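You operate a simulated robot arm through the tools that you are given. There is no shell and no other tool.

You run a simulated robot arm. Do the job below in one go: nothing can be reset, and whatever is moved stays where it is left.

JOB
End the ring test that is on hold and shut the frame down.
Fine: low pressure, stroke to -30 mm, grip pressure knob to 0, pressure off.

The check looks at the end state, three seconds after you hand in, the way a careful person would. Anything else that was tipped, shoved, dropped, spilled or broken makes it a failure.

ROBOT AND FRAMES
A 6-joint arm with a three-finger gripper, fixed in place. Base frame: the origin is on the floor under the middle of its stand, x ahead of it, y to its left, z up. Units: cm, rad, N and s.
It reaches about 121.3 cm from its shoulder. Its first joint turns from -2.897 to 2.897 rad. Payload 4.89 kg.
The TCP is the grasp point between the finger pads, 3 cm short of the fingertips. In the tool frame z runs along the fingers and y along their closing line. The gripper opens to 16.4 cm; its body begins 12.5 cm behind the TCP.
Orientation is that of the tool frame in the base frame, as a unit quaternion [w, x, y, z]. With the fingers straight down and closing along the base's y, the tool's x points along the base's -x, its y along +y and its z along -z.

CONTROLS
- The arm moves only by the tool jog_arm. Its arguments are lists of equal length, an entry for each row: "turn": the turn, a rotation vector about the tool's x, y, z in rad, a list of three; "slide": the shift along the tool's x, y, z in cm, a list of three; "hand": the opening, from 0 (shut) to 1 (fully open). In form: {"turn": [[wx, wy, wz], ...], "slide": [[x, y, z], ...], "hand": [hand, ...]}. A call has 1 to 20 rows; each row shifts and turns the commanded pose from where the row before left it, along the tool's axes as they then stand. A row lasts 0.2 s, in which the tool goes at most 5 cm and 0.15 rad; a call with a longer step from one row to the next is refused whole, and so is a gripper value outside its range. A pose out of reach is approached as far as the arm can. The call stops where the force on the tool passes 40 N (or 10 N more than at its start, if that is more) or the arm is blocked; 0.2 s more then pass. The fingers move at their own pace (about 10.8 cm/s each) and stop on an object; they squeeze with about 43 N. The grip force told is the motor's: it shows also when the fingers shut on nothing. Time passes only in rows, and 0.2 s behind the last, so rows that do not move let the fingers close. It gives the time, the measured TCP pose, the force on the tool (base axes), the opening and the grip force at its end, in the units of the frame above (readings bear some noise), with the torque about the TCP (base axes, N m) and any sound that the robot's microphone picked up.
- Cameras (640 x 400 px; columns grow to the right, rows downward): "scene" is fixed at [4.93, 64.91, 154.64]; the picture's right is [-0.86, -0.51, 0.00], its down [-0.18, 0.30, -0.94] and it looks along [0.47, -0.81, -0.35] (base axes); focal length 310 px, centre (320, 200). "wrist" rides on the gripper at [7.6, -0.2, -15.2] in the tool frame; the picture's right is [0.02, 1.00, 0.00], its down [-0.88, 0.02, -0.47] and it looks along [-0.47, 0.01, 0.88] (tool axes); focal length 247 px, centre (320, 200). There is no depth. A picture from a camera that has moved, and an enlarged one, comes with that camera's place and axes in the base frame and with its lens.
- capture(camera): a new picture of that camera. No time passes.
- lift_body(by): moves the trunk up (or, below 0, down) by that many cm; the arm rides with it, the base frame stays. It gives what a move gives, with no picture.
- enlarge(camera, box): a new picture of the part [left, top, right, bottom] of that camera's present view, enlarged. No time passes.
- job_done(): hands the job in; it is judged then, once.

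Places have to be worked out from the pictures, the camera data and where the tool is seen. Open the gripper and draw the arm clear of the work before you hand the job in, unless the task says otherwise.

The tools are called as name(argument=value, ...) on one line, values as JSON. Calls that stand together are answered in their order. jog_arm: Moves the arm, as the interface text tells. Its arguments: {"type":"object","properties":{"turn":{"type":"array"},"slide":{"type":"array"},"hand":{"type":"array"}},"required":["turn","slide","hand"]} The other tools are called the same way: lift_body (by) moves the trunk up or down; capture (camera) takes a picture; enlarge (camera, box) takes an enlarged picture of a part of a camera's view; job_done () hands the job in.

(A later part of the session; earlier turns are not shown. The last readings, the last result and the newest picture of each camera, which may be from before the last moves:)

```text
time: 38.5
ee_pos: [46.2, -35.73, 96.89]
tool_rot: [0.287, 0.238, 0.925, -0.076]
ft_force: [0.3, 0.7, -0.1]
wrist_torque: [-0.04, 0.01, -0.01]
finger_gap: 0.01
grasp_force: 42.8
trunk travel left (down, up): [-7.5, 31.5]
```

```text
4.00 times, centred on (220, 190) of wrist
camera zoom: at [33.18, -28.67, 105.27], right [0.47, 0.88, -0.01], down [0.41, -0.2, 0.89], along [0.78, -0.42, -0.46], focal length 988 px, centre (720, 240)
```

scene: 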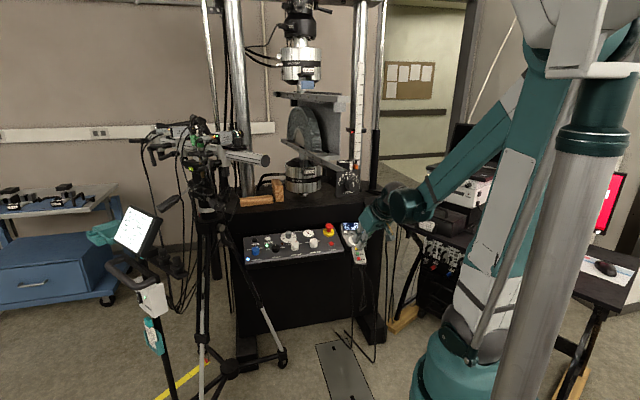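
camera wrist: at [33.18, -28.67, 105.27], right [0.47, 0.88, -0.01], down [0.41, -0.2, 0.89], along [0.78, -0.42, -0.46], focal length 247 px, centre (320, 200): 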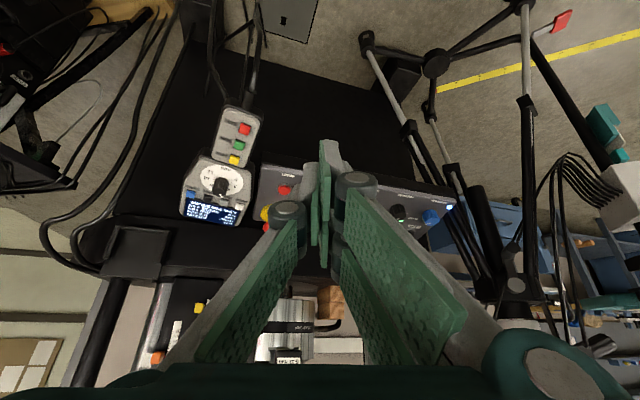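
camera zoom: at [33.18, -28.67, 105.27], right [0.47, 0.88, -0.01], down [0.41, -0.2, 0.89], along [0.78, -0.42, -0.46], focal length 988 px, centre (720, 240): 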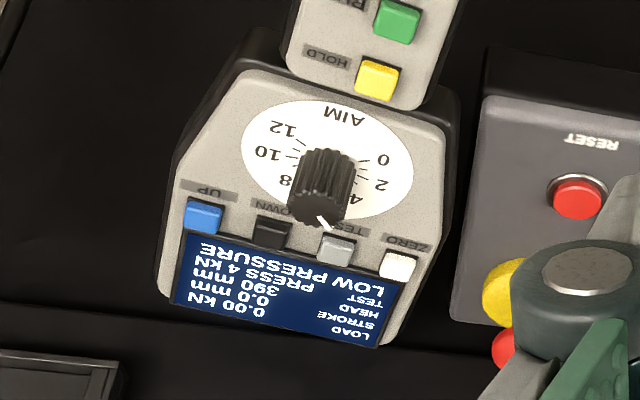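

DOWN's top is near (60.4,-68.2,83.1). I move further to the operator's right, then in towards the display unit staying below/right of the box.

jog_arm(turn=[[0, 0, 0], [0, 0, 0], [0, 0, 0], [0, 0, 0], [0, 0, 0], [0, 0, 0], [0, 0, 0], [0, 0, 0], [0, 0, 0]], slide=[[0.55, -4.1, -0.41], [0.55, -4.1, -0.41], [0.55, -4.1, -0.41], [0.55, -4.1, -0.41], [-2.8, -0.73, 2.84], [-2.8, -0.73, 2.84], [-2.8, -0.73, 2.84], [-2.8, -0.73, 2.84], [0, 0, 0]], hand=[0, 0, 0, 0, 0, 0, 0, 0, 0])

capture(camera="scene")

capture(camera="wrist")

```text
time: 40.5
ee_pos: [48.4, -59.13, 94.28]
tool_rot: [0.286, 0.238, 0.925, -0.075]
ft_force: [0.0, -0.2, 0.7]
wrist_torque: [-0.02, -0.01, 0.02]
finger_gap: 0.0
grasp_force: 42.9
trunk travel left (down, up): [-7.5, 31.5]
```

```text
taken
```

scene: 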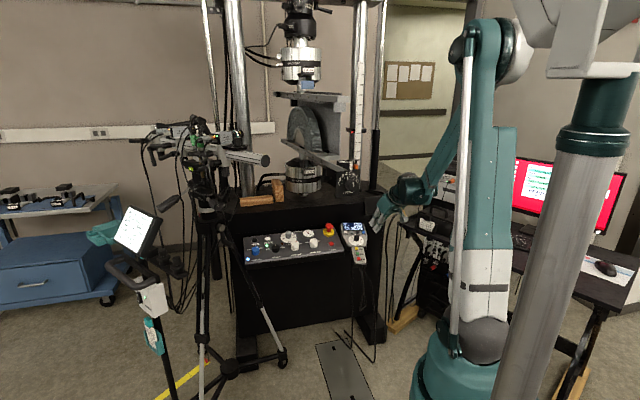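

```text
taken
camera wrist: at [35.16, -52.11, 102.44], right [0.47, 0.88, -0.01], down [0.41, -0.2, 0.89], along [0.78, -0.42, -0.46], focal length 247 px, centre (320, 200)
```

wrist: 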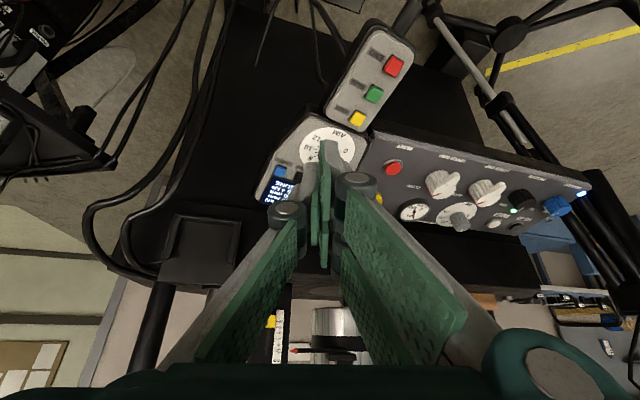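

Clear of everything. I continue to the hover 4 cm above DOWN.

jog_arm(turn=[[0, 0, 0], [0, 0, 0], [0, 0, 0], [0, 0, 0], [0, 0, 0]], slide=[[-2.7, -0.7, 2.85], [-2.7, -0.7, 2.85], [-2.7, -0.7, 2.85], [-2.7, -0.7, 2.85], [0, 0, 0]], hand=[0, 0, 0, 0, 0])

enlarge(camera="scene", box=[325, 150, 425, 260])

enlarge(camera="wrist", box=[250, 60, 410, 220])

enlarge(camera="scene", box=[335, 210, 379, 254])

```text
time: 41.7
ee_pos: [60.39, -68.94, 90.9]
tool_rot: [0.287, 0.238, 0.925, -0.074]
ft_force: [0.5, 0.5, 0.0]
wrist_torque: [-0.01, 0.0, 0.03]
finger_gap: 0.0
grasp_force: 43.4
trunk travel left (down, up): [-7.5, 31.5]
```

```text
3.64 times, centred on (375, 205) of scene
camera zoom: at [4.93, 64.91, 154.64], right [-0.86, -0.51, 0.0], down [-0.18, 0.3, -0.94], along [0.47, -0.81, -0.35], focal length 1127 px, centre (120, 182)
```

zoom: 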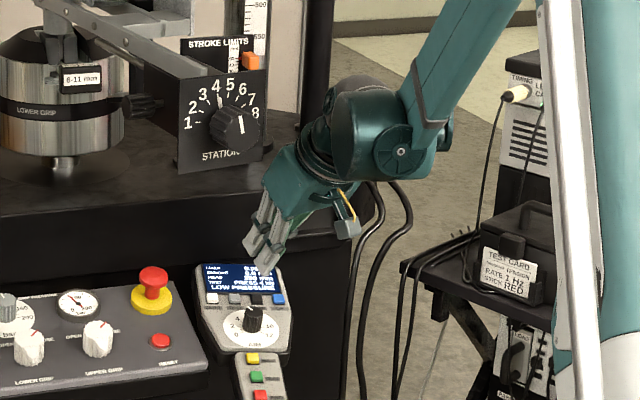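

```text
2.50 times, centred on (330, 140) of wrist
camera zoom: at [47.31, -61.89, 99.13], right [0.47, 0.88, -0.01], down [0.41, -0.2, 0.89], along [0.78, -0.42, -0.46], focal length 617 px, centre (295, 350)
```

zoom: 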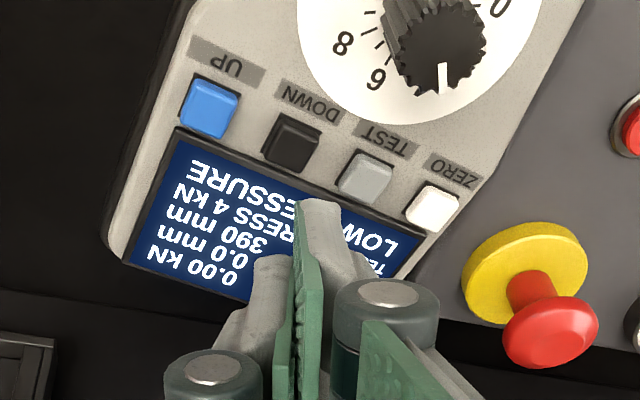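

```text
9.09 times, centred on (357, 232) of scene
camera zoom: at [4.93, 64.91, 154.64], right [-0.86, -0.51, 0.0], down [-0.18, 0.3, -0.94], along [0.47, -0.81, -0.35], focal length 2818 px, centre (-16, -91)
```

zoom: 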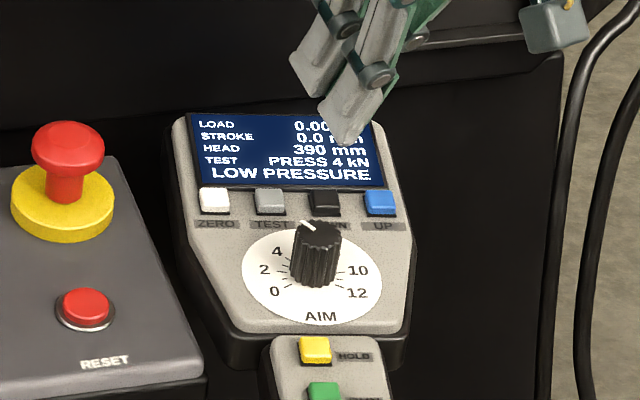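

The refined DOWN position is (61.6,-69.8,82.2) by two agreeing triangulations. I come to 1 cm above it.

jog_arm(turn=[[0, 0, 0], [0, 0, 0], [0, 0, 0]], slide=[[0.275, -0.425, 2.08], [0.275, -0.425, 2.08], [0, 0, 0]], hand=[0, 0, 0])

enlarge(camera="wrist", box=[250, 60, 410, 220])

enlarge(camera="scene", box=[335, 210, 379, 254])

```text
time: 42.5
ee_pos: [61.64, -70.55, 87.16]
tool_rot: [0.287, 0.238, 0.925, -0.074]
ft_force: [-0.6, 0.5, 1.1]
wrist_torque: [-0.03, 0.0, -0.02]
finger_gap: 0.0
grasp_force: 43.1
trunk travel left (down, up): [-7.5, 31.5]
```

```text
2.50 times, centred on (330, 140) of wrist
camera zoom: at [48.48, -63.49, 95.43], right [0.47, 0.88, -0.01], down [0.41, -0.2, 0.89], along [0.78, -0.42, -0.46], focal length 617 px, centre (295, 350)
```

zoom: 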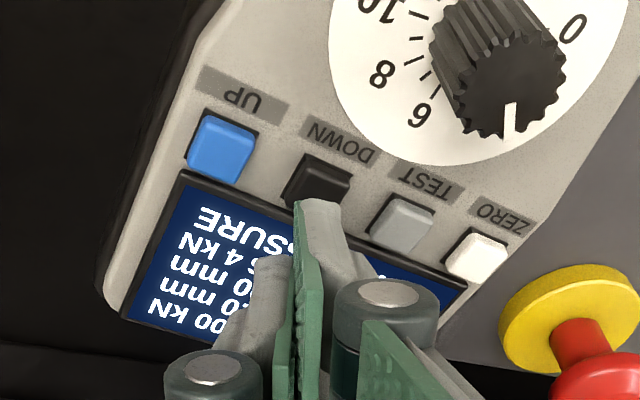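

```text
9.09 times, centred on (357, 232) of scene
camera zoom: at [4.93, 64.91, 154.64], right [-0.86, -0.51, 0.0], down [-0.18, 0.3, -0.94], along [0.47, -0.81, -0.35], focal length 2818 px, centre (-16, -91)
```

zoom: 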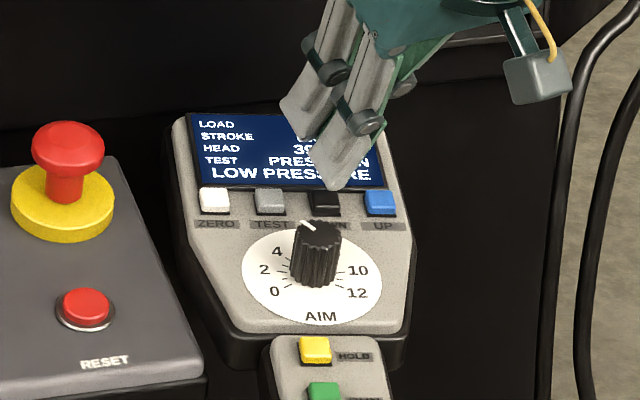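

The tip is squarely over DOWN, about 1 cm above. I press down in small steps, watching for the click.

jog_arm(turn=[[0, 0, 0], [0, 0, 0]], slide=[[0.51, 0, 0.742], [0.113, 0, 0.165]], hand=[0, 0])

enlarge(camera="scene", box=[335, 210, 379, 254])

enlarge(camera="wrist", box=[250, 60, 410, 220])

```text
time: 43.1
ee_pos: [61.57, -70.59, 86.12]
tool_rot: [0.288, 0.238, 0.925, -0.075]
ft_force: [0.5, -0.2, 1.9]
wrist_torque: [-0.03, -0.01, 0.0]
finger_gap: 0.01
grasp_force: 42.5
trunk travel left (down, up): [-7.5, 31.5]
heard: click
```

```text
9.09 times, centred on (357, 232) of scene
camera zoom: at [4.93, 64.91, 154.64], right [-0.86, -0.51, 0.0], down [-0.18, 0.3, -0.94], along [0.47, -0.81, -0.35], focal length 2818 px, centre (-16, -91)
```

zoom: 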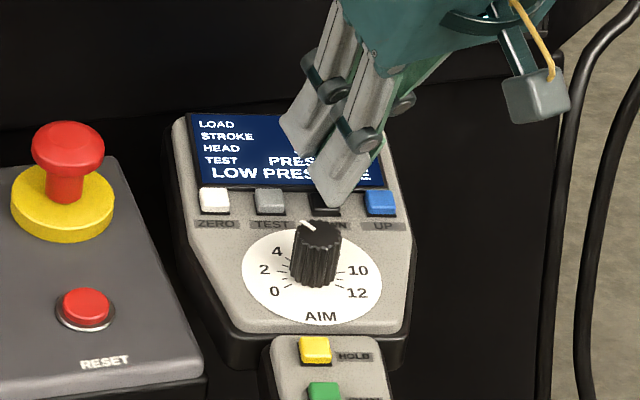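

```text
2.50 times, centred on (330, 140) of wrist
camera zoom: at [48.48, -63.52, 94.35], right [0.47, 0.88, -0.01], down [0.41, -0.2, 0.89], along [0.78, -0.42, -0.46], focal length 617 px, centre (295, 350)
```

zoom: 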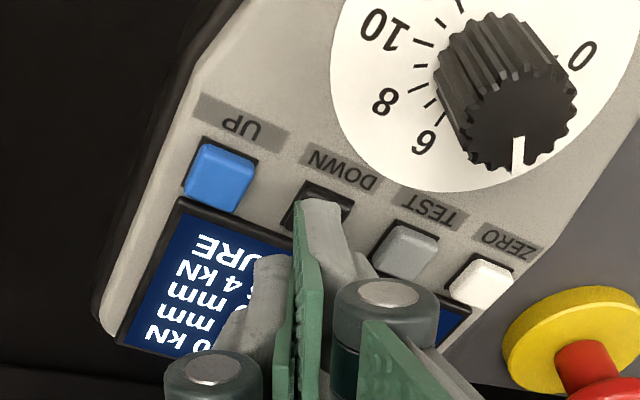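

A click: DOWN is being pressed. I lift off now to read how far the stroke moved in this short press.

jog_arm(turn=[[0, 0, 0], [0, 0, 0]], slide=[[-0.57, 0, -0.824], [-0.57, 0, -1.8]], hand=[0, 0])

enlarge(camera="scene", box=[335, 210, 379, 254])

enlarge(camera="wrist", box=[250, 60, 410, 220])

```text
time: 43.7
ee_pos: [61.11, -70.31, 88.82]
tool_rot: [0.287, 0.238, 0.925, -0.074]
ft_force: [0.4, -1.4, 0.7]
wrist_torque: [0.04, -0.02, -0.02]
finger_gap: 0.0
grasp_force: 42.8
trunk travel left (down, up): [-7.5, 31.5]
```

```text
9.09 times, centred on (357, 232) of scene
camera zoom: at [4.93, 64.91, 154.64], right [-0.86, -0.51, 0.0], down [-0.18, 0.3, -0.94], along [0.47, -0.81, -0.35], focal length 2818 px, centre (-16, -91)
```

zoom: 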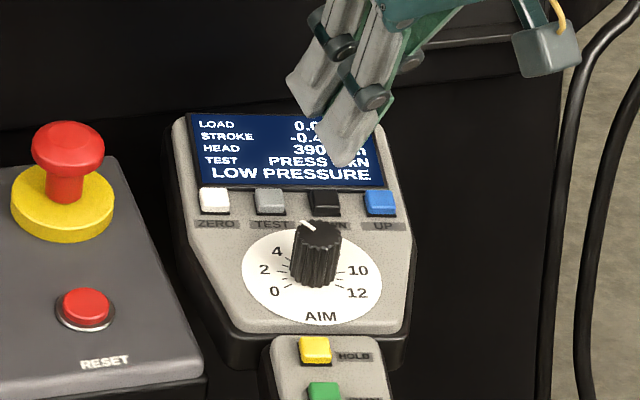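

```text
2.50 times, centred on (330, 140) of wrist
camera zoom: at [48.04, -63.25, 97.14], right [0.47, 0.88, -0.01], down [0.41, -0.2, 0.89], along [0.78, -0.42, -0.46], focal length 617 px, centre (295, 350)
```

zoom: 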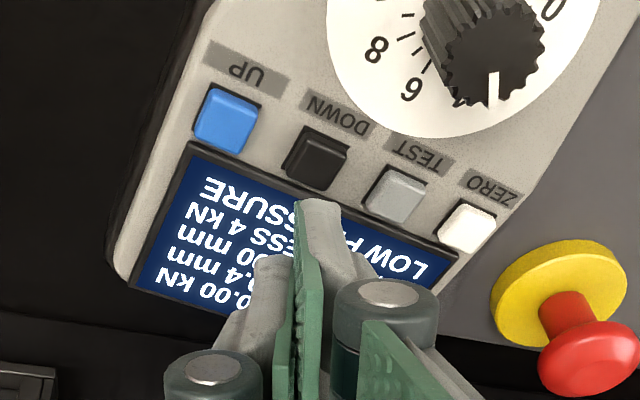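

The short press moved the stroke to -0.4 mm, so DOWN is a slow momentary jog. I press and hold for about 2 s, release, and read to get the rate.

jog_arm(turn=[[0, 0, 0], [0, 0, 0], [0, 0, 0], [0, 0, 0], [0, 0, 0], [0, 0, 0], [0, 0, 0], [0, 0, 0], [0, 0, 0], [0, 0, 0], [0, 0, 0], [0, 0, 0], [0, 0, 0], [0, 0, 0]], slide=[[0.57, 0, 1.8], [0.655, 0, 0.948], [0, 0, 0], [0, 0, 0], [0, 0, 0], [0, 0, 0], [0, 0, 0], [0, 0, 0], [0, 0, 0], [0, 0, 0], [0, 0, 0], [0, 0, 0], [-0.655, 0, -0.948], [-0.57, 0, -1.8]], hand=[0, 0, 0, 0, 0, 0, 0, 0, 0, 0, 0, 0, 0, 0])

enlarge(camera="scene", box=[335, 210, 379, 254])

enlarge(camera="wrist", box=[270, 120, 390, 220])

```text
time: 46.7
ee_pos: [61.18, -70.25, 88.73]
tool_rot: [0.286, 0.238, 0.925, -0.074]
ft_force: [0.6, -0.7, 0.2]
wrist_torque: [0.03, 0.0, 0.06]
finger_gap: 0.02
grasp_force: 42.9
trunk travel left (down, up): [-7.5, 31.5]
heard: click
```

```text
9.09 times, centred on (357, 232) of scene
camera zoom: at [4.93, 64.91, 154.64], right [-0.86, -0.51, 0.0], down [-0.18, 0.3, -0.94], along [0.47, -0.81, -0.35], focal length 2818 px, centre (-16, -91)
```

zoom: 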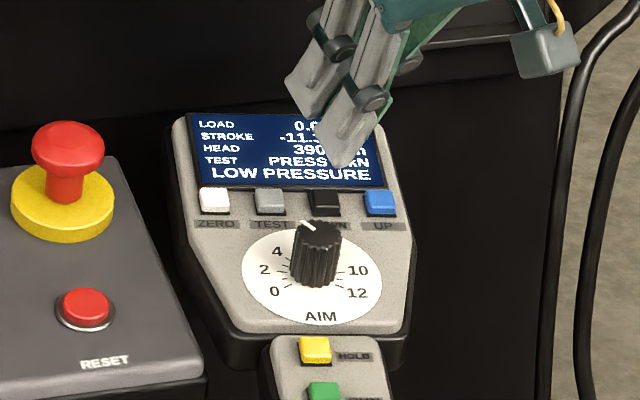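

```text
4.00 times, centred on (330, 170) of wrist
camera zoom: at [48.09, -63.18, 97.08], right [0.47, 0.88, -0.01], down [0.41, -0.2, 0.89], along [0.78, -0.42, -0.46], focal length 988 px, centre (280, 320)
```

zoom: 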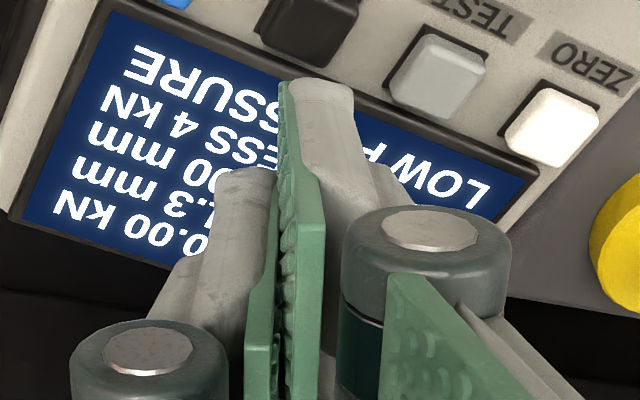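

Stroke reads -11.3 mm: 10.9 mm for a 10-row hold, i.e. about 5 mm/s. I hold for 15 rows next (≈15.9 mm), leaving a small remainder.

jog_arm(turn=[[0, 0, 0], [0, 0, 0], [0, 0, 0], [0, 0, 0], [0, 0, 0], [0, 0, 0], [0, 0, 0], [0, 0, 0], [0, 0, 0], [0, 0, 0], [0, 0, 0], [0, 0, 0], [0, 0, 0], [0, 0, 0], [0, 0, 0], [0, 0, 0], [0, 0, 0], [0, 0, 0], [0, 0, 0]], slide=[[0.57, 0, 1.8], [0.655, 0, 0.948], [0, 0, 0], [0, 0, 0], [0, 0, 0], [0, 0, 0], [0, 0, 0], [0, 0, 0], [0, 0, 0], [0, 0, 0], [0, 0, 0], [0, 0, 0], [0, 0, 0], [0, 0, 0], [0, 0, 0], [0, 0, 0], [0, 0, 0], [-0.655, 0, -0.948], [-0.57, 0, -1.8]], hand=[0, 0, 0, 0, 0, 0, 0, 0, 0, 0, 0, 0, 0, 0, 0, 0, 0, 0, 0])

enlarge(camera="scene", box=[335, 210, 379, 254])

enlarge(camera="wrist", box=[270, 120, 390, 220])

capture(camera="scene")

```text
time: 50.7
ee_pos: [61.23, -70.2, 88.93]
tool_rot: [0.286, 0.239, 0.925, -0.075]
ft_force: [0.8, -0.5, -1.3]
wrist_torque: [0.02, 0.0, 0.05]
finger_gap: 0.02
grasp_force: 42.7
trunk travel left (down, up): [-7.5, 31.5]
heard: click
```

```text
9.09 times, centred on (357, 232) of scene
camera zoom: at [4.93, 64.91, 154.64], right [-0.86, -0.51, 0.0], down [-0.18, 0.3, -0.94], along [0.47, -0.81, -0.35], focal length 2818 px, centre (-16, -91)
```

zoom: 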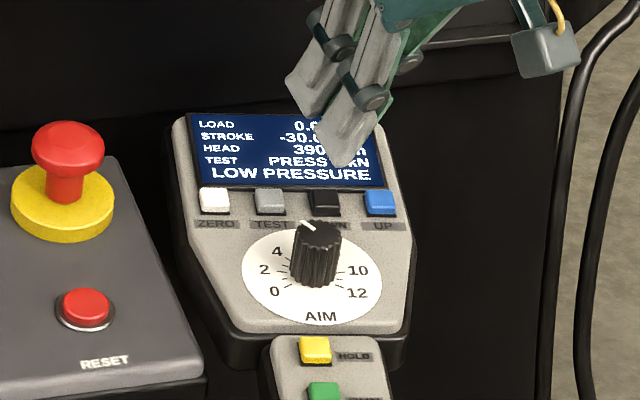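

```text
4.00 times, centred on (330, 170) of wrist
camera zoom: at [48.07, -63.16, 97.14], right [0.47, 0.88, -0.01], down [0.41, -0.2, 0.89], along [0.78, -0.42, -0.46], focal length 988 px, centre (280, 320)
```

zoom: 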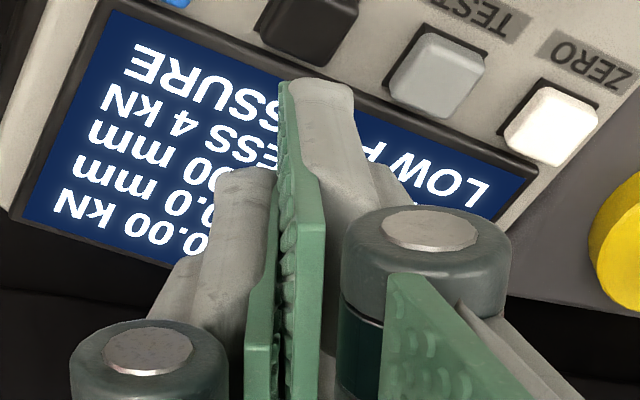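

```text
taken
```

scene: 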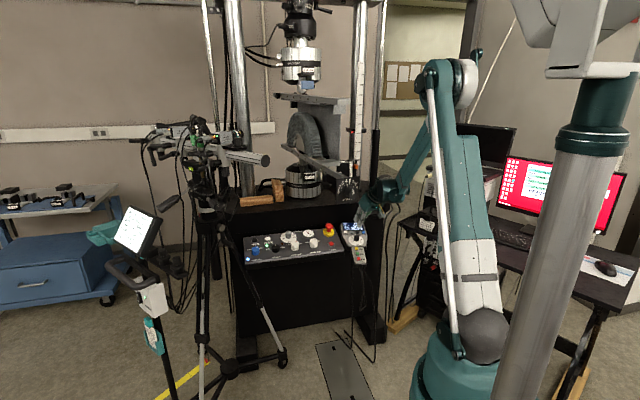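

The display shows -30.0 mm. I withdraw along the way I came in, then re-read the display unobstructed.

jog_arm(turn=[[0, 0, 0], [0, 0, 0], [0, 0, 0], [0, 0, 0], [0, 0, 0], [0, 0, 0], [0, 0, 0], [0, 0, 0]], slide=[[0, 0, -2], [2.7, 0.7, -2.85], [2.7, 0.7, -2.85], [2.7, 0.7, -2.85], [2.7, 0.7, -2.85], [2.8, 0.73, -2.84], [2.8, 0.73, -2.84], [0, 0, 0]], hand=[0, 0, 0, 0, 0, 0, 0, 0])

enlarge(camera="scene", box=[335, 210, 379, 254])

enlarge(camera="scene", box=[240, 60, 400, 210])

capture(camera="scene")

```text
time: 52.5
ee_pos: [41.8, -54.66, 95.24]
tool_rot: [0.286, 0.238, 0.925, -0.074]
ft_force: [0.7, 0.0, -0.8]
wrist_torque: [0.0, 0.0, 0.02]
finger_gap: 0.02
grasp_force: 42.7
trunk travel left (down, up): [-7.5, 31.5]
```

```text
9.09 times, centred on (357, 232) of scene
camera zoom: at [4.93, 64.91, 154.64], right [-0.86, -0.51, 0.0], down [-0.18, 0.3, -0.94], along [0.47, -0.81, -0.35], focal length 2818 px, centre (-16, -91)
```

zoom: 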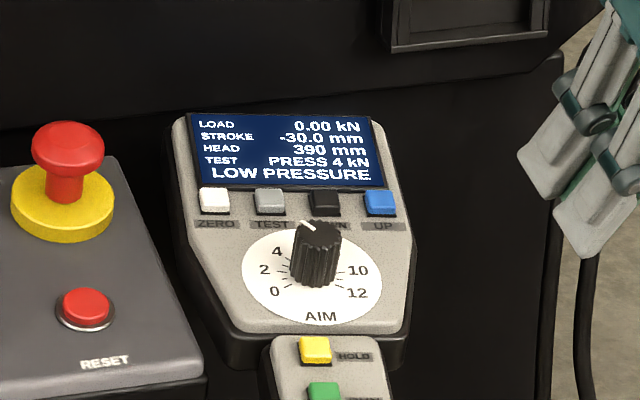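

```text
2.67 times, centred on (320, 135) of scene
camera zoom: at [4.93, 64.91, 154.64], right [-0.86, -0.51, 0.0], down [-0.18, 0.3, -0.94], along [0.47, -0.81, -0.35], focal length 826 px, centre (320, 373)
```

zoom: 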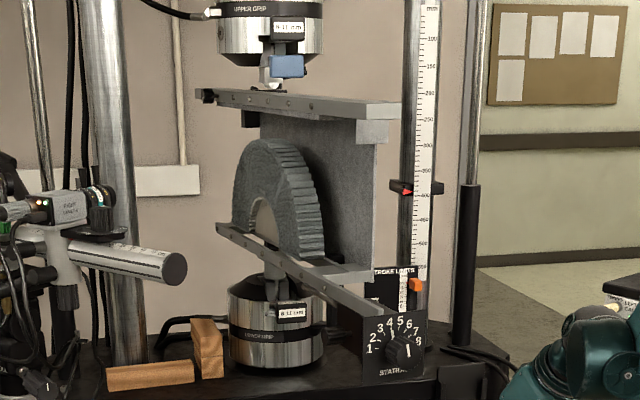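

```text
taken
```

scene: 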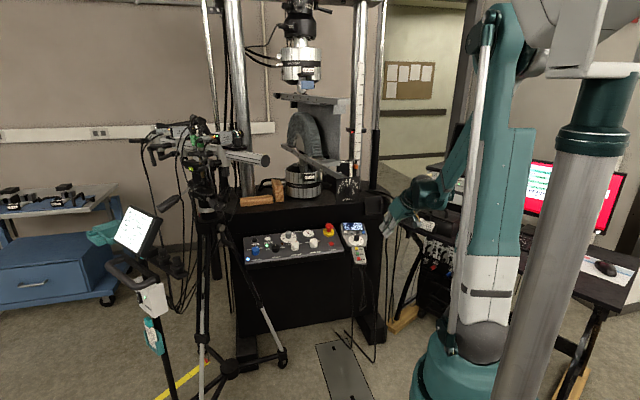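

Confirmed: STROKE -30.0 mm, LOW PRESSURE, load 0. I back out in front of the box and travel along the panel towards the grip-pressure knob.

jog_arm(turn=[[0, 0, 0], [0, 0, 0], [0, 0, 0], [0, 0, 0], [0, 0, 0], [0, 0, 0], [0, 0, 0], [0, 0, 0], [0, 0, 0], [0, 0, 0], [0, 0, 0], [0, 0, 0], [0, 0, 0]], slide=[[2.4, 0.98, -2.37], [2.4, 0.98, -2.37], [2.4, 0.98, -2.37], [-1.0, 3.94, 0.69], [-1.0, 3.94, 0.69], [-1.0, 3.94, 0.69], [-1.0, 3.94, 0.69], [-1.0, 3.94, 0.69], [-1.0, 3.94, 0.69], [-1.0, 3.94, 0.69], [-1.0, 3.94, 0.69], [0, 0, -2], [0, 0, 0]], hand=[0, 0, 0, 0, 0, 0, 0, 0, 0, 0, 0, 0, 0])

capture(camera="scene")

capture(camera="wrist")

```text
time: 55.3
ee_pos: [57.19, -23.94, 98.75]
tool_rot: [0.286, 0.238, 0.925, -0.074]
ft_force: [0.0, -1.2, 0.0]
wrist_torque: [0.07, -0.01, 0.0]
finger_gap: 0.0
grasp_force: 43.7
trunk travel left (down, up): [-7.5, 31.5]
```

```text
taken
```

scene: 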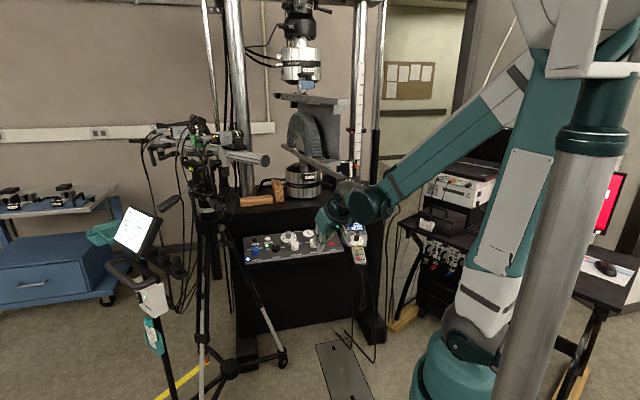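

```text
taken
camera wrist: at [44.2, -16.87, 106.95], right [0.47, 0.88, -0.01], down [0.41, -0.2, 0.89], along [0.78, -0.42, -0.46], focal length 247 px, centre (320, 200)
```

wrist: 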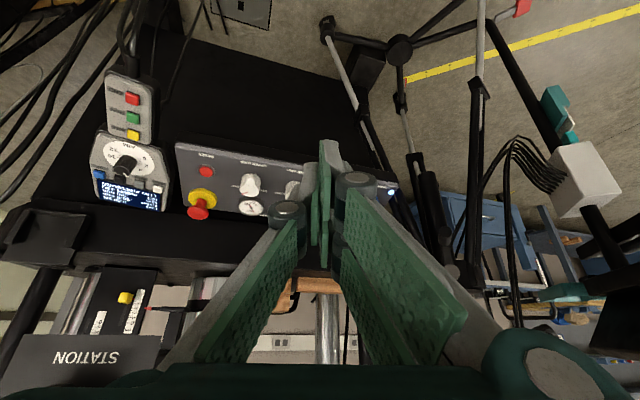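

I undo the lean and bring the tool back to the panel-normal orientation with the fingers part open, as for the PRESSURE knob.

jog_arm(turn=[[0.0567, 0, 0.0824], [0.0567, 0, 0.0824], [0.0567, 0, 0.0824], [0, 0.107, 0], [0, 0.107, 0], [0, 0.107, 0], [0, 0, 0]], slide=[[0, 0, 0], [0, 0, 0], [0, 0, 0], [0, 0, 0], [0, 0, 0], [0, 0, 0], [0, 0, 0]], hand=[0, 0, 0.2, 0.4, 0.4, 0.4, 0.4])

capture(camera="wrist")

```text
time: 56.9
ee_pos: [57.5, -23.9, 98.68]
tool_rot: [0.128, 0.387, 0.911, -0.055]
ft_force: [-0.4, 0.8, 0.8]
wrist_torque: [0.0, 0.02, 0.0]
finger_gap: 6.54
grasp_force: 0.1
trunk travel left (down, up): [-7.5, 31.5]
```

```text
taken
camera wrist: at [49.27, -15.75, 111.25], right [0.71, 0.71, -0.01], down [0.51, -0.5, 0.7], along [0.49, -0.5, -0.72], focal length 247 px, centre (320, 200)
```

wrist: 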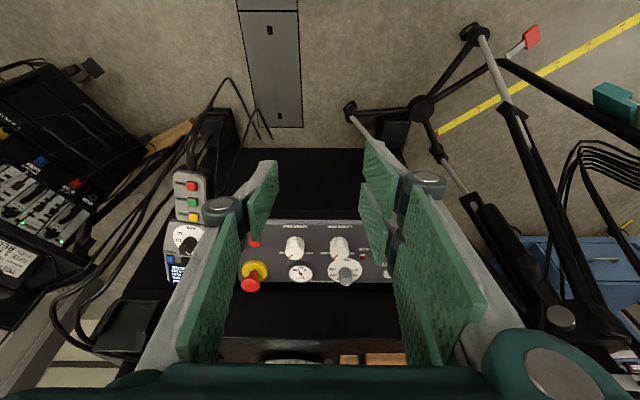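

Good orientation. I move over towards the grip-pressure knob, keeping well above the panel, for a closer look.

jog_arm(turn=[[0, 0, 0], [0, 0, 0], [0, 0, 0], [0, 0, 0], [0, 0, 0], [0, 0, 0], [0, 0, 0], [0, 0, 0]], slide=[[-3.77, 0.87, 1.33], [-3.77, 0.87, 1.33], [-3.77, 0.87, 1.33], [-3.77, 0.87, 1.33], [-3.77, 0.87, 1.33], [-3.77, 0.87, 1.33], [-3.77, 0.87, 1.33], [0, 0, 0]], hand=[0.4, 0.4, 0.4, 0.4, 0.4, 0.4, 0.4, 0.4])

capture(camera="wrist")

enlarge(camera="wrist", box=[260, 120, 380, 240])

capture(camera="scene")

```text
time: 58.7
ee_pos: [81.12, -39.87, 97.08]
tool_rot: [0.128, 0.387, 0.911, -0.056]
ft_force: [-0.2, -0.2, -0.5]
wrist_torque: [-0.02, 0.0, 0.01]
finger_gap: 6.54
grasp_force: 0.0
trunk travel left (down, up): [-7.5, 31.5]
```

```text
taken
camera wrist: at [73.05, -31.61, 109.59], right [0.71, 0.71, -0.01], down [0.51, -0.5, 0.7], along [0.49, -0.5, -0.72], focal length 247 px, centre (320, 200)
```

wrist: 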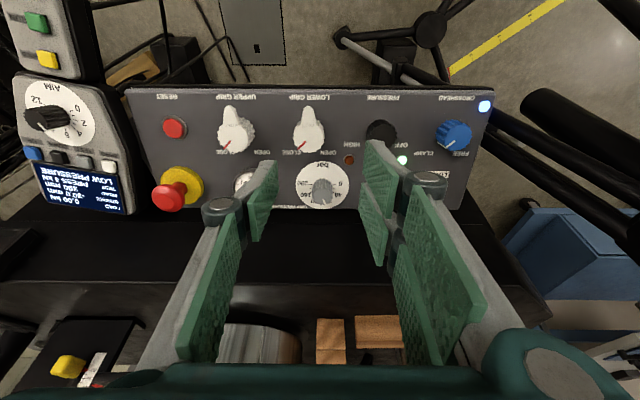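

```text
3.33 times, centred on (320, 180) of wrist
camera zoom: at [73.05, -31.61, 109.59], right [0.71, 0.71, -0.01], down [0.51, -0.5, 0.7], along [0.49, -0.5, -0.72], focal length 823 px, centre (320, 267)
```

zoom: 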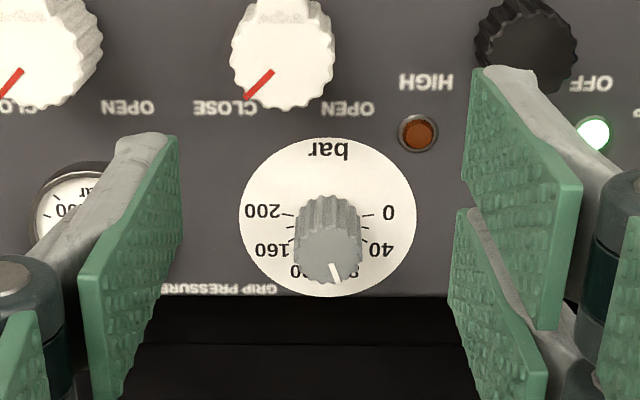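

```text
taken
```

scene: 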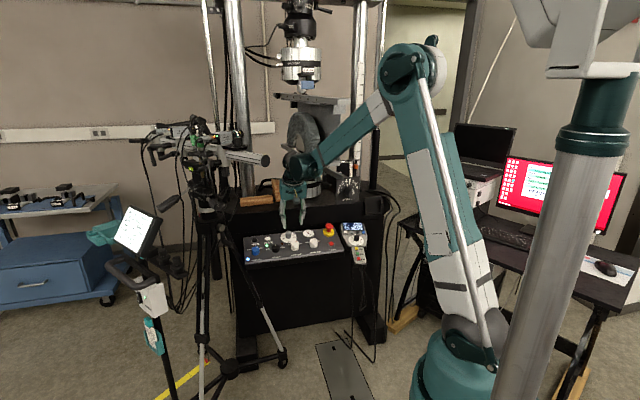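

The dial spans 0 (operator's left) over 80 (pointer now) to 200 (right), so I need about 70° counter-clockwise. Knob top ≈ (89.8,-48.4,84.3), table edge well behind; I move to a hover 2 cm of tip clearance above it.

jog_arm(turn=[[0, 0, 0], [0, 0, 0], [0, 0, 0], [0, 0, 0]], slide=[[-2.72, 0.11, 3.55], [-2.72, 0.11, 3.55], [-2.72, 0.11, 3.55], [0, 0, 0]], hand=[0.4, 0.4, 0.4, 0.4])

enlarge(camera="wrist", box=[240, 110, 400, 250])

enlarge(camera="scene", box=[245, 150, 345, 265])

```text
time: 59.7
ee_pos: [88.76, -47.39, 89.02]
tool_rot: [0.129, 0.387, 0.912, -0.055]
ft_force: [-0.3, -0.3, 0.0]
wrist_torque: [-0.06, 0.0, 0.02]
finger_gap: 6.55
grasp_force: 0.0
trunk travel left (down, up): [-7.5, 31.5]
```

```text
2.86 times, centred on (320, 180) of wrist
camera zoom: at [80.66, -39.18, 101.51], right [0.71, 0.71, -0.01], down [0.51, -0.5, 0.7], along [0.49, -0.5, -0.72], focal length 706 px, centre (320, 257)
```

zoom: 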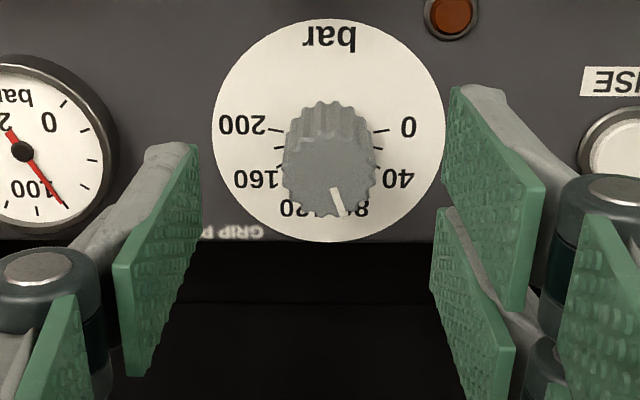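

```text
3.48 times, centred on (295, 208) of scene
camera zoom: at [4.93, 64.91, 154.64], right [-0.86, -0.51, 0.0], down [-0.18, 0.3, -0.94], along [0.47, -0.81, -0.35], focal length 1078 px, centre (407, 174)
```

zoom: 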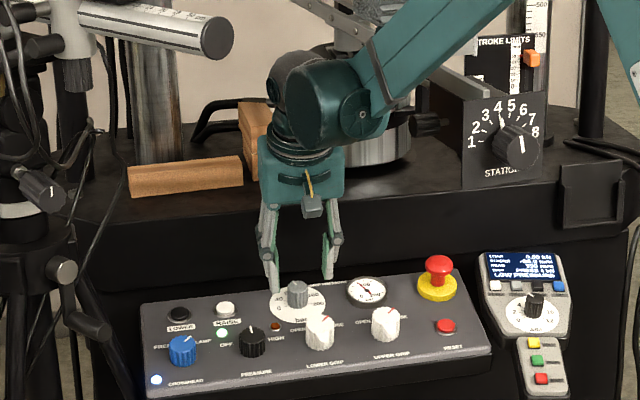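

The knob is centred within 0.3 cm. I correct that and descend 4 cm so the pads straddle the knob.

jog_arm(turn=[[0, 0, 0], [0, 0, 0], [0, 0, 0], [0, 0, 0]], slide=[[-0.2, 0.26, 1.5], [0, 0, 1.5], [0, 0, 1.0], [0, 0, 0]], hand=[0.4, 0.4, 0.4, 0.4])

enlarge(camera="wrist", box=[240, 110, 400, 250])

enlarge(camera="scene", box=[255, 190, 335, 260])

```text
time: 60.7
ee_pos: [89.92, -48.05, 85.24]
tool_rot: [0.129, 0.387, 0.911, -0.055]
ft_force: [-0.2, -0.4, 0.7]
wrist_torque: [-0.01, 0.01, -0.01]
finger_gap: 6.57
grasp_force: 0.0
trunk travel left (down, up): [-7.5, 31.5]
```

```text
2.86 times, centred on (320, 180) of wrist
camera zoom: at [81.8, -39.87, 97.79], right [0.71, 0.71, -0.01], down [0.51, -0.5, 0.7], along [0.49, -0.5, -0.72], focal length 706 px, centre (320, 257)
```

zoom: 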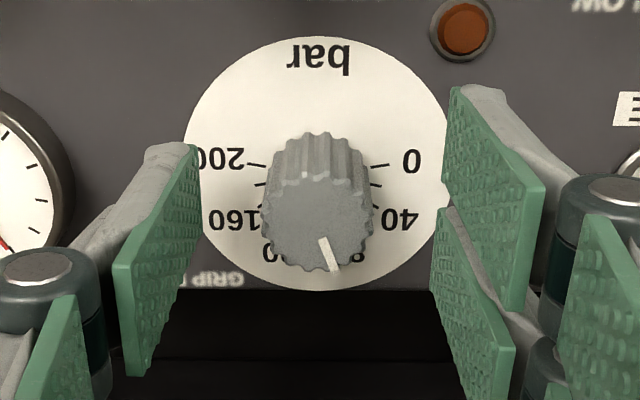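

```text
5.71 times, centred on (295, 225) of scene
camera zoom: at [4.93, 64.91, 154.64], right [-0.86, -0.51, 0.0], down [-0.18, 0.3, -0.94], along [0.47, -0.81, -0.35], focal length 1771 px, centre (463, 57)
```

zoom: 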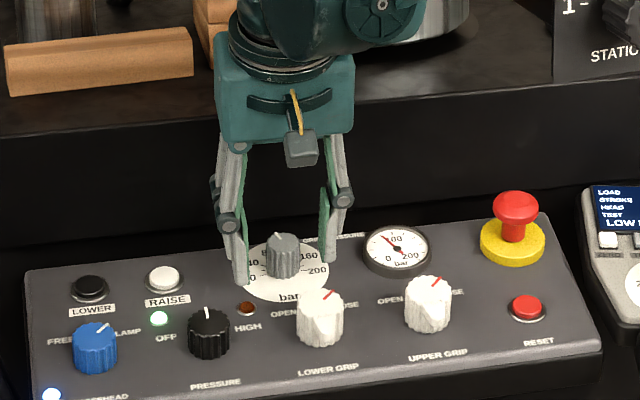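

Centred on the knob, tips near the dial with no contact. I close on it.

jog_arm(turn=[[0, 0, 0], [0, 0, 0], [0, 0, 0], [0, 0, 0]], slide=[[-0.1, 0, 0.3], [0, 0, 0], [0, 0, 0], [0, 0, 0]], hand=[0.3, 0, 0, 0])

enlarge(camera="wrist", box=[240, 110, 400, 250])

```text
time: 61.7
ee_pos: [90.03, -48.41, 85.06]
tool_rot: [0.129, 0.388, 0.911, -0.056]
ft_force: [-4.5, -3.2, -4.1]
wrist_torque: [-0.16, 0.03, -0.07]
finger_gap: 2.92
grasp_force: 44.6
trunk travel left (down, up): [-7.5, 31.5]
```

```text
2.86 times, centred on (320, 180) of wrist
camera zoom: at [81.92, -40.06, 97.52], right [0.71, 0.71, -0.01], down [0.51, -0.5, 0.7], along [0.49, -0.5, -0.72], focal length 706 px, centre (320, 257)
```

zoom: 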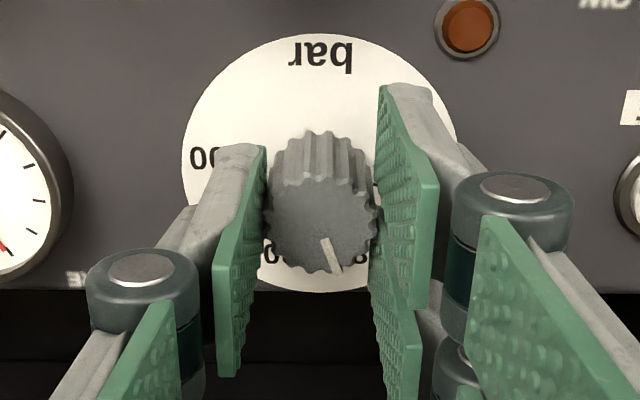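

Gripped at 2.92 cm. I turn it counter-clockwise by 0.6 rad first.

jog_arm(turn=[[0, 0, -0.12], [0, 0, -0.12], [0, 0, -0.12], [0, 0, -0.12], [0, 0, -0.12], [0, 0, 0]], slide=[[0, 0, 0], [0, 0, 0], [0, 0, 0], [0, 0, 0], [0, 0, 0], [0, 0, 0]], hand=[0, 0, 0, 0, 0, 0])

enlarge(camera="wrist", box=[240, 110, 400, 250])

enlarge(camera="scene", box=[255, 190, 335, 260])

```text
time: 63.1
ee_pos: [90.0, -48.3, 84.96]
tool_rot: [0.106, 0.1, 0.985, -0.091]
ft_force: [-17.0, -18.1, -9.0]
wrist_torque: [-0.38, 0.29, -0.15]
finger_gap: 2.94
grasp_force: 45.2
trunk travel left (down, up): [-7.5, 31.5]
```

```text
2.86 times, centred on (320, 180) of wrist
camera zoom: at [79.75, -44.11, 97.95], right [0.2, 0.97, -0.16], down [0.76, -0.04, 0.65], along [0.62, -0.25, -0.74], focal length 706 px, centre (320, 257)
```

zoom: 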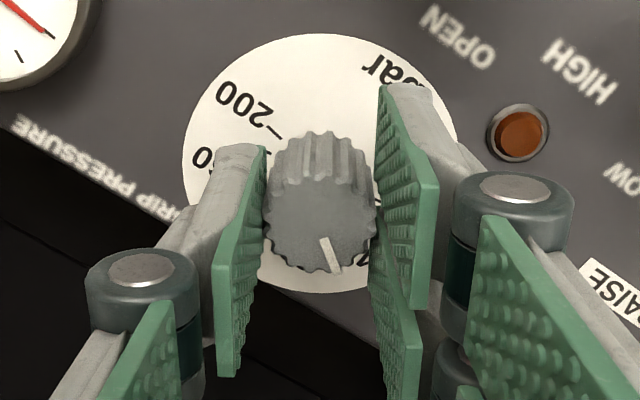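

```text
5.71 times, centred on (295, 225) of scene
camera zoom: at [4.93, 64.91, 154.64], right [-0.86, -0.51, 0.0], down [-0.18, 0.3, -0.94], along [0.47, -0.81, -0.35], focal length 1771 px, centre (463, 57)
```

zoom: 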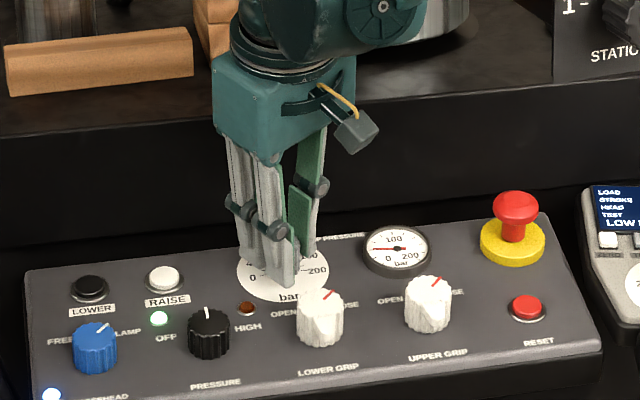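

The gauge is falling. There's ~25 N side load from a slight off-centre, so I nudge the hand 0.1 cm to relieve it and continue turning.

jog_arm(turn=[[0, 0, 0], [0, 0, -0.1], [0, 0, -0.1], [0, 0, -0.1], [0, 0, 0]], slide=[[0.07, -0.1, 0.0], [0.02, -0.02, 0], [0.02, -0.02, 0], [0.02, -0.02, 0], [0, 0, 0]], hand=[0, 0, 0, 0, 0])

enlarge(camera="wrist", box=[240, 110, 400, 250])

enlarge(camera="scene", box=[255, 190, 335, 260])

```text
time: 64.3
ee_pos: [90.03, -48.36, 85.06]
tool_rot: [0.092, -0.05, 0.989, -0.105]
ft_force: [11.2, -17.8, 5.9]
wrist_torque: [-0.2, -0.9, 0.12]
finger_gap: 2.9
grasp_force: 45.0
trunk travel left (down, up): [-7.5, 31.5]
```

```text
2.86 times, centred on (320, 180) of wrist
camera zoom: at [79.61, -46.4, 98.39], right [-0.1, 0.97, -0.22], down [0.77, 0.22, 0.6], along [0.63, -0.11, -0.77], focal length 706 px, centre (320, 257)
```

zoom: 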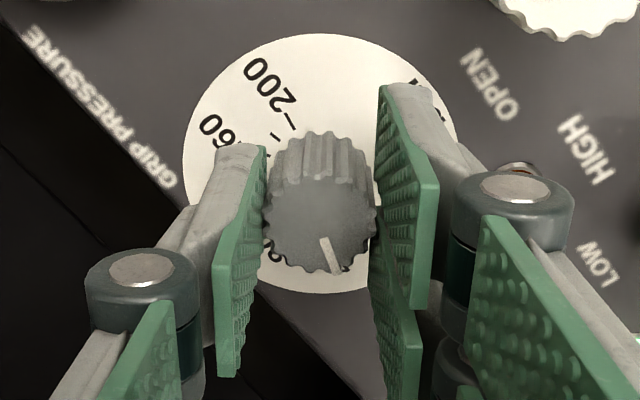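

```text
5.71 times, centred on (295, 225) of scene
camera zoom: at [4.93, 64.91, 154.64], right [-0.86, -0.51, 0.0], down [-0.18, 0.3, -0.94], along [0.47, -0.81, -0.35], focal length 1771 px, centre (463, 57)
```

zoom: 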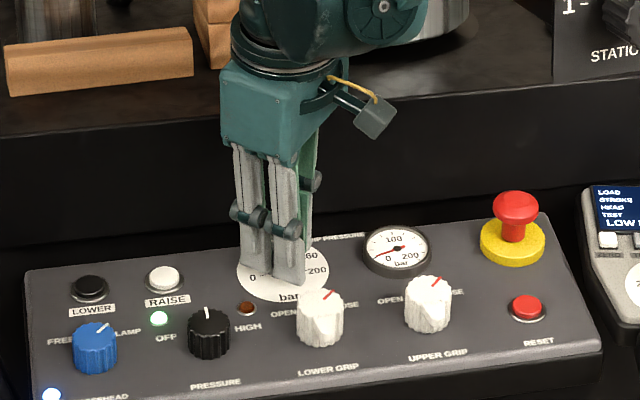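

About 0.9 rad turned; the gauge is low. To clear the built-up side load I open, and look before re-gripping.

jog_arm(turn=[[0, 0, 0], [0, 0, 0], [0, 0, 0]], slide=[[0, 0, 0], [0, 0, 0], [0, 0, 0]], hand=[0.35, 0.35, 0.35])

enlarge(camera="wrist", box=[240, 110, 400, 250])

enlarge(camera="scene", box=[275, 210, 335, 255])

```text
time: 65.1
ee_pos: [89.88, -48.39, 84.98]
tool_rot: [0.091, -0.048, 0.989, -0.105]
ft_force: [-0.6, 0.7, 0.2]
wrist_torque: [-0.03, 0.0, 0.02]
finger_gap: 5.73
grasp_force: 0.0
trunk travel left (down, up): [-7.5, 31.5]
```

```text
2.86 times, centred on (320, 180) of wrist
camera zoom: at [79.54, -46.35, 98.39], right [-0.1, 0.97, -0.22], down [0.77, 0.21, 0.6], along [0.63, -0.11, -0.77], focal length 706 px, centre (320, 257)
```

zoom: 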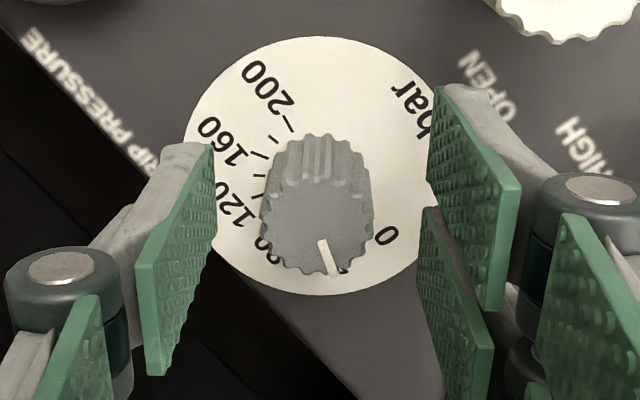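

```text
8.89 times, centred on (305, 232) of scene
camera zoom: at [4.93, 64.91, 154.64], right [-0.86, -0.51, 0.0], down [-0.18, 0.3, -0.94], along [0.47, -0.81, -0.35], focal length 2755 px, centre (453, -89)
```

zoom: 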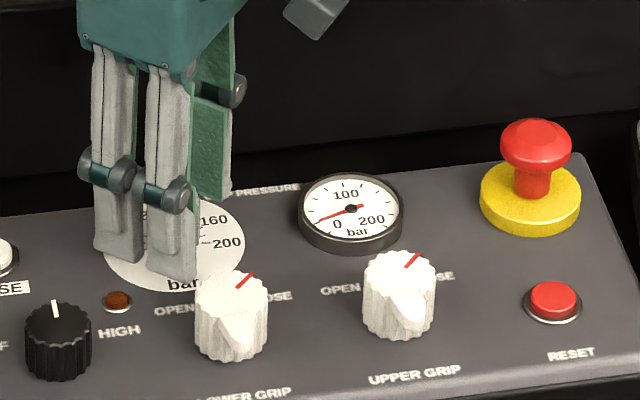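

Pointer is about 18° short of 0. I re-grip (centred) and turn the remaining 0.32 rad.

jog_arm(turn=[[0, 0, 0], [0, 0, 0], [0, 0, 0], [0, 0, -0.08], [0, 0, -0.08], [0, 0, -0.08], [0, 0, 0]], slide=[[0, 0, 0], [0, 0, 0], [0, 0, 0], [0, 0, 0], [0, 0, 0], [0, 0, 0], [0, 0, 0]], hand=[0, 0, 0, 0, 0, 0, 0])

enlarge(camera="wrist", box=[240, 110, 400, 250])

enlarge(camera="scene", box=[275, 210, 335, 255])

```text
time: 66.7
ee_pos: [89.83, -48.47, 85.11]
tool_rot: [0.078, -0.166, 0.976, -0.117]
ft_force: [12.5, -15.8, 9.3]
wrist_torque: [-0.17, -0.59, 0.0]
finger_gap: 2.9
grasp_force: 45.3
trunk travel left (down, up): [-7.5, 31.5]
```

```text
2.86 times, centred on (320, 180) of wrist
camera zoom: at [79.94, -48.17, 98.84], right [-0.33, 0.91, -0.26], down [0.72, 0.41, 0.55], along [0.61, -0.01, -0.8], focal length 706 px, centre (320, 257)
```

zoom: 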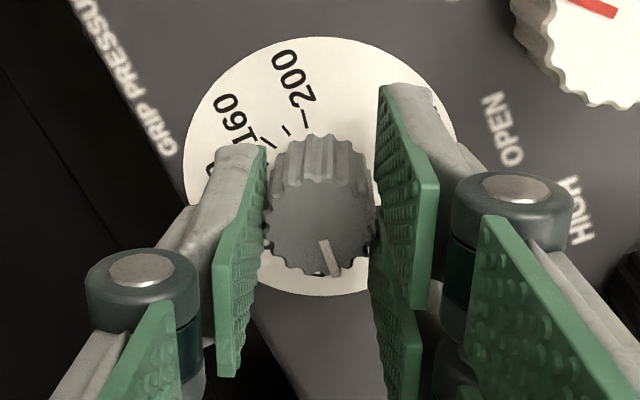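

```text
8.89 times, centred on (305, 232) of scene
camera zoom: at [4.93, 64.91, 154.64], right [-0.86, -0.51, 0.0], down [-0.18, 0.3, -0.94], along [0.47, -0.81, -0.35], focal length 2755 px, centre (453, -89)
```

zoom: 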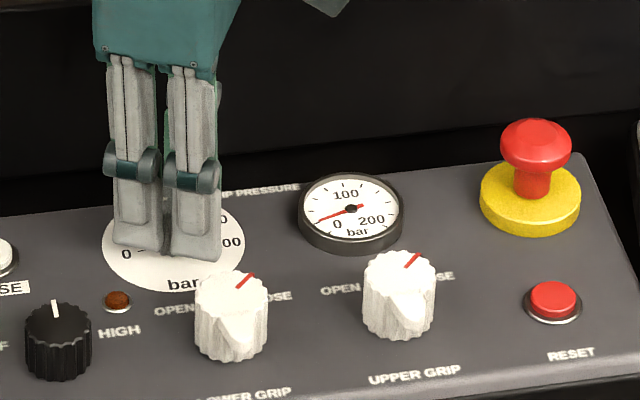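

Close to 0 now. I release and check the pointer against the 0 tick.

jog_arm(turn=[[0, 0, 0], [0, 0, 0], [0, 0, 0]], slide=[[0, 0, 0], [0, 0, 0], [0, 0, 0]], hand=[0.38, 0.38, 0.38])

enlarge(camera="wrist", box=[260, 120, 380, 240])

enlarge(camera="scene", box=[310, 220, 330, 236])

```text
time: 67.5
ee_pos: [89.84, -48.38, 85.03]
tool_rot: [0.079, -0.166, 0.976, -0.115]
ft_force: [0.3, -0.1, -0.1]
wrist_torque: [0.01, 0.02, -0.01]
finger_gap: 6.24
grasp_force: 0.1
trunk travel left (down, up): [-7.5, 31.5]
```

```text
3.33 times, centred on (320, 180) of wrist
camera zoom: at [79.92, -48.09, 98.82], right [-0.33, 0.91, -0.25], down [0.73, 0.41, 0.55], along [0.61, -0.01, -0.8], focal length 823 px, centre (320, 267)
```

zoom: 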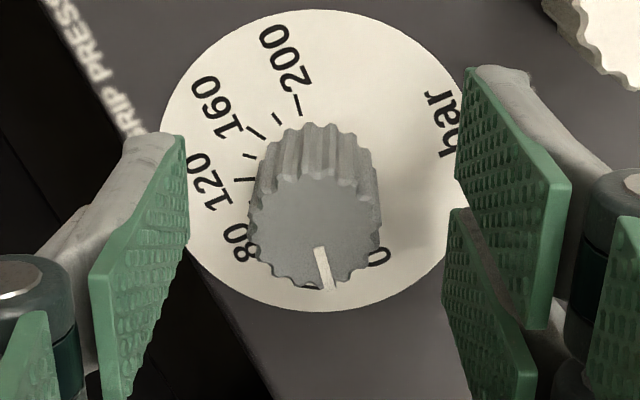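

```text
16.00 times, centred on (320, 228) of scene
camera zoom: at [4.93, 64.91, 154.64], right [-0.86, -0.51, 0.0], down [-0.18, 0.3, -0.94], along [0.47, -0.81, -0.35], focal length 4959 px, centre (320, -248)
```

zoom: 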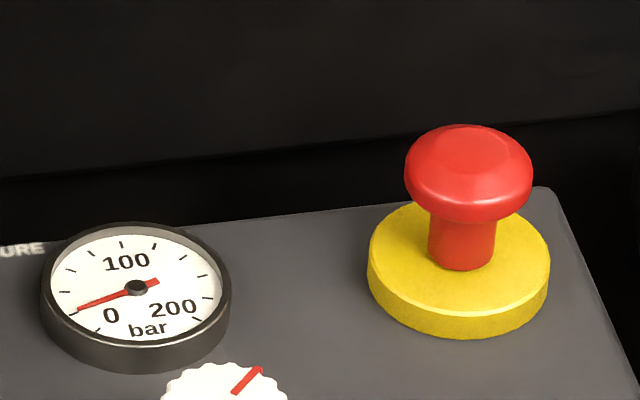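

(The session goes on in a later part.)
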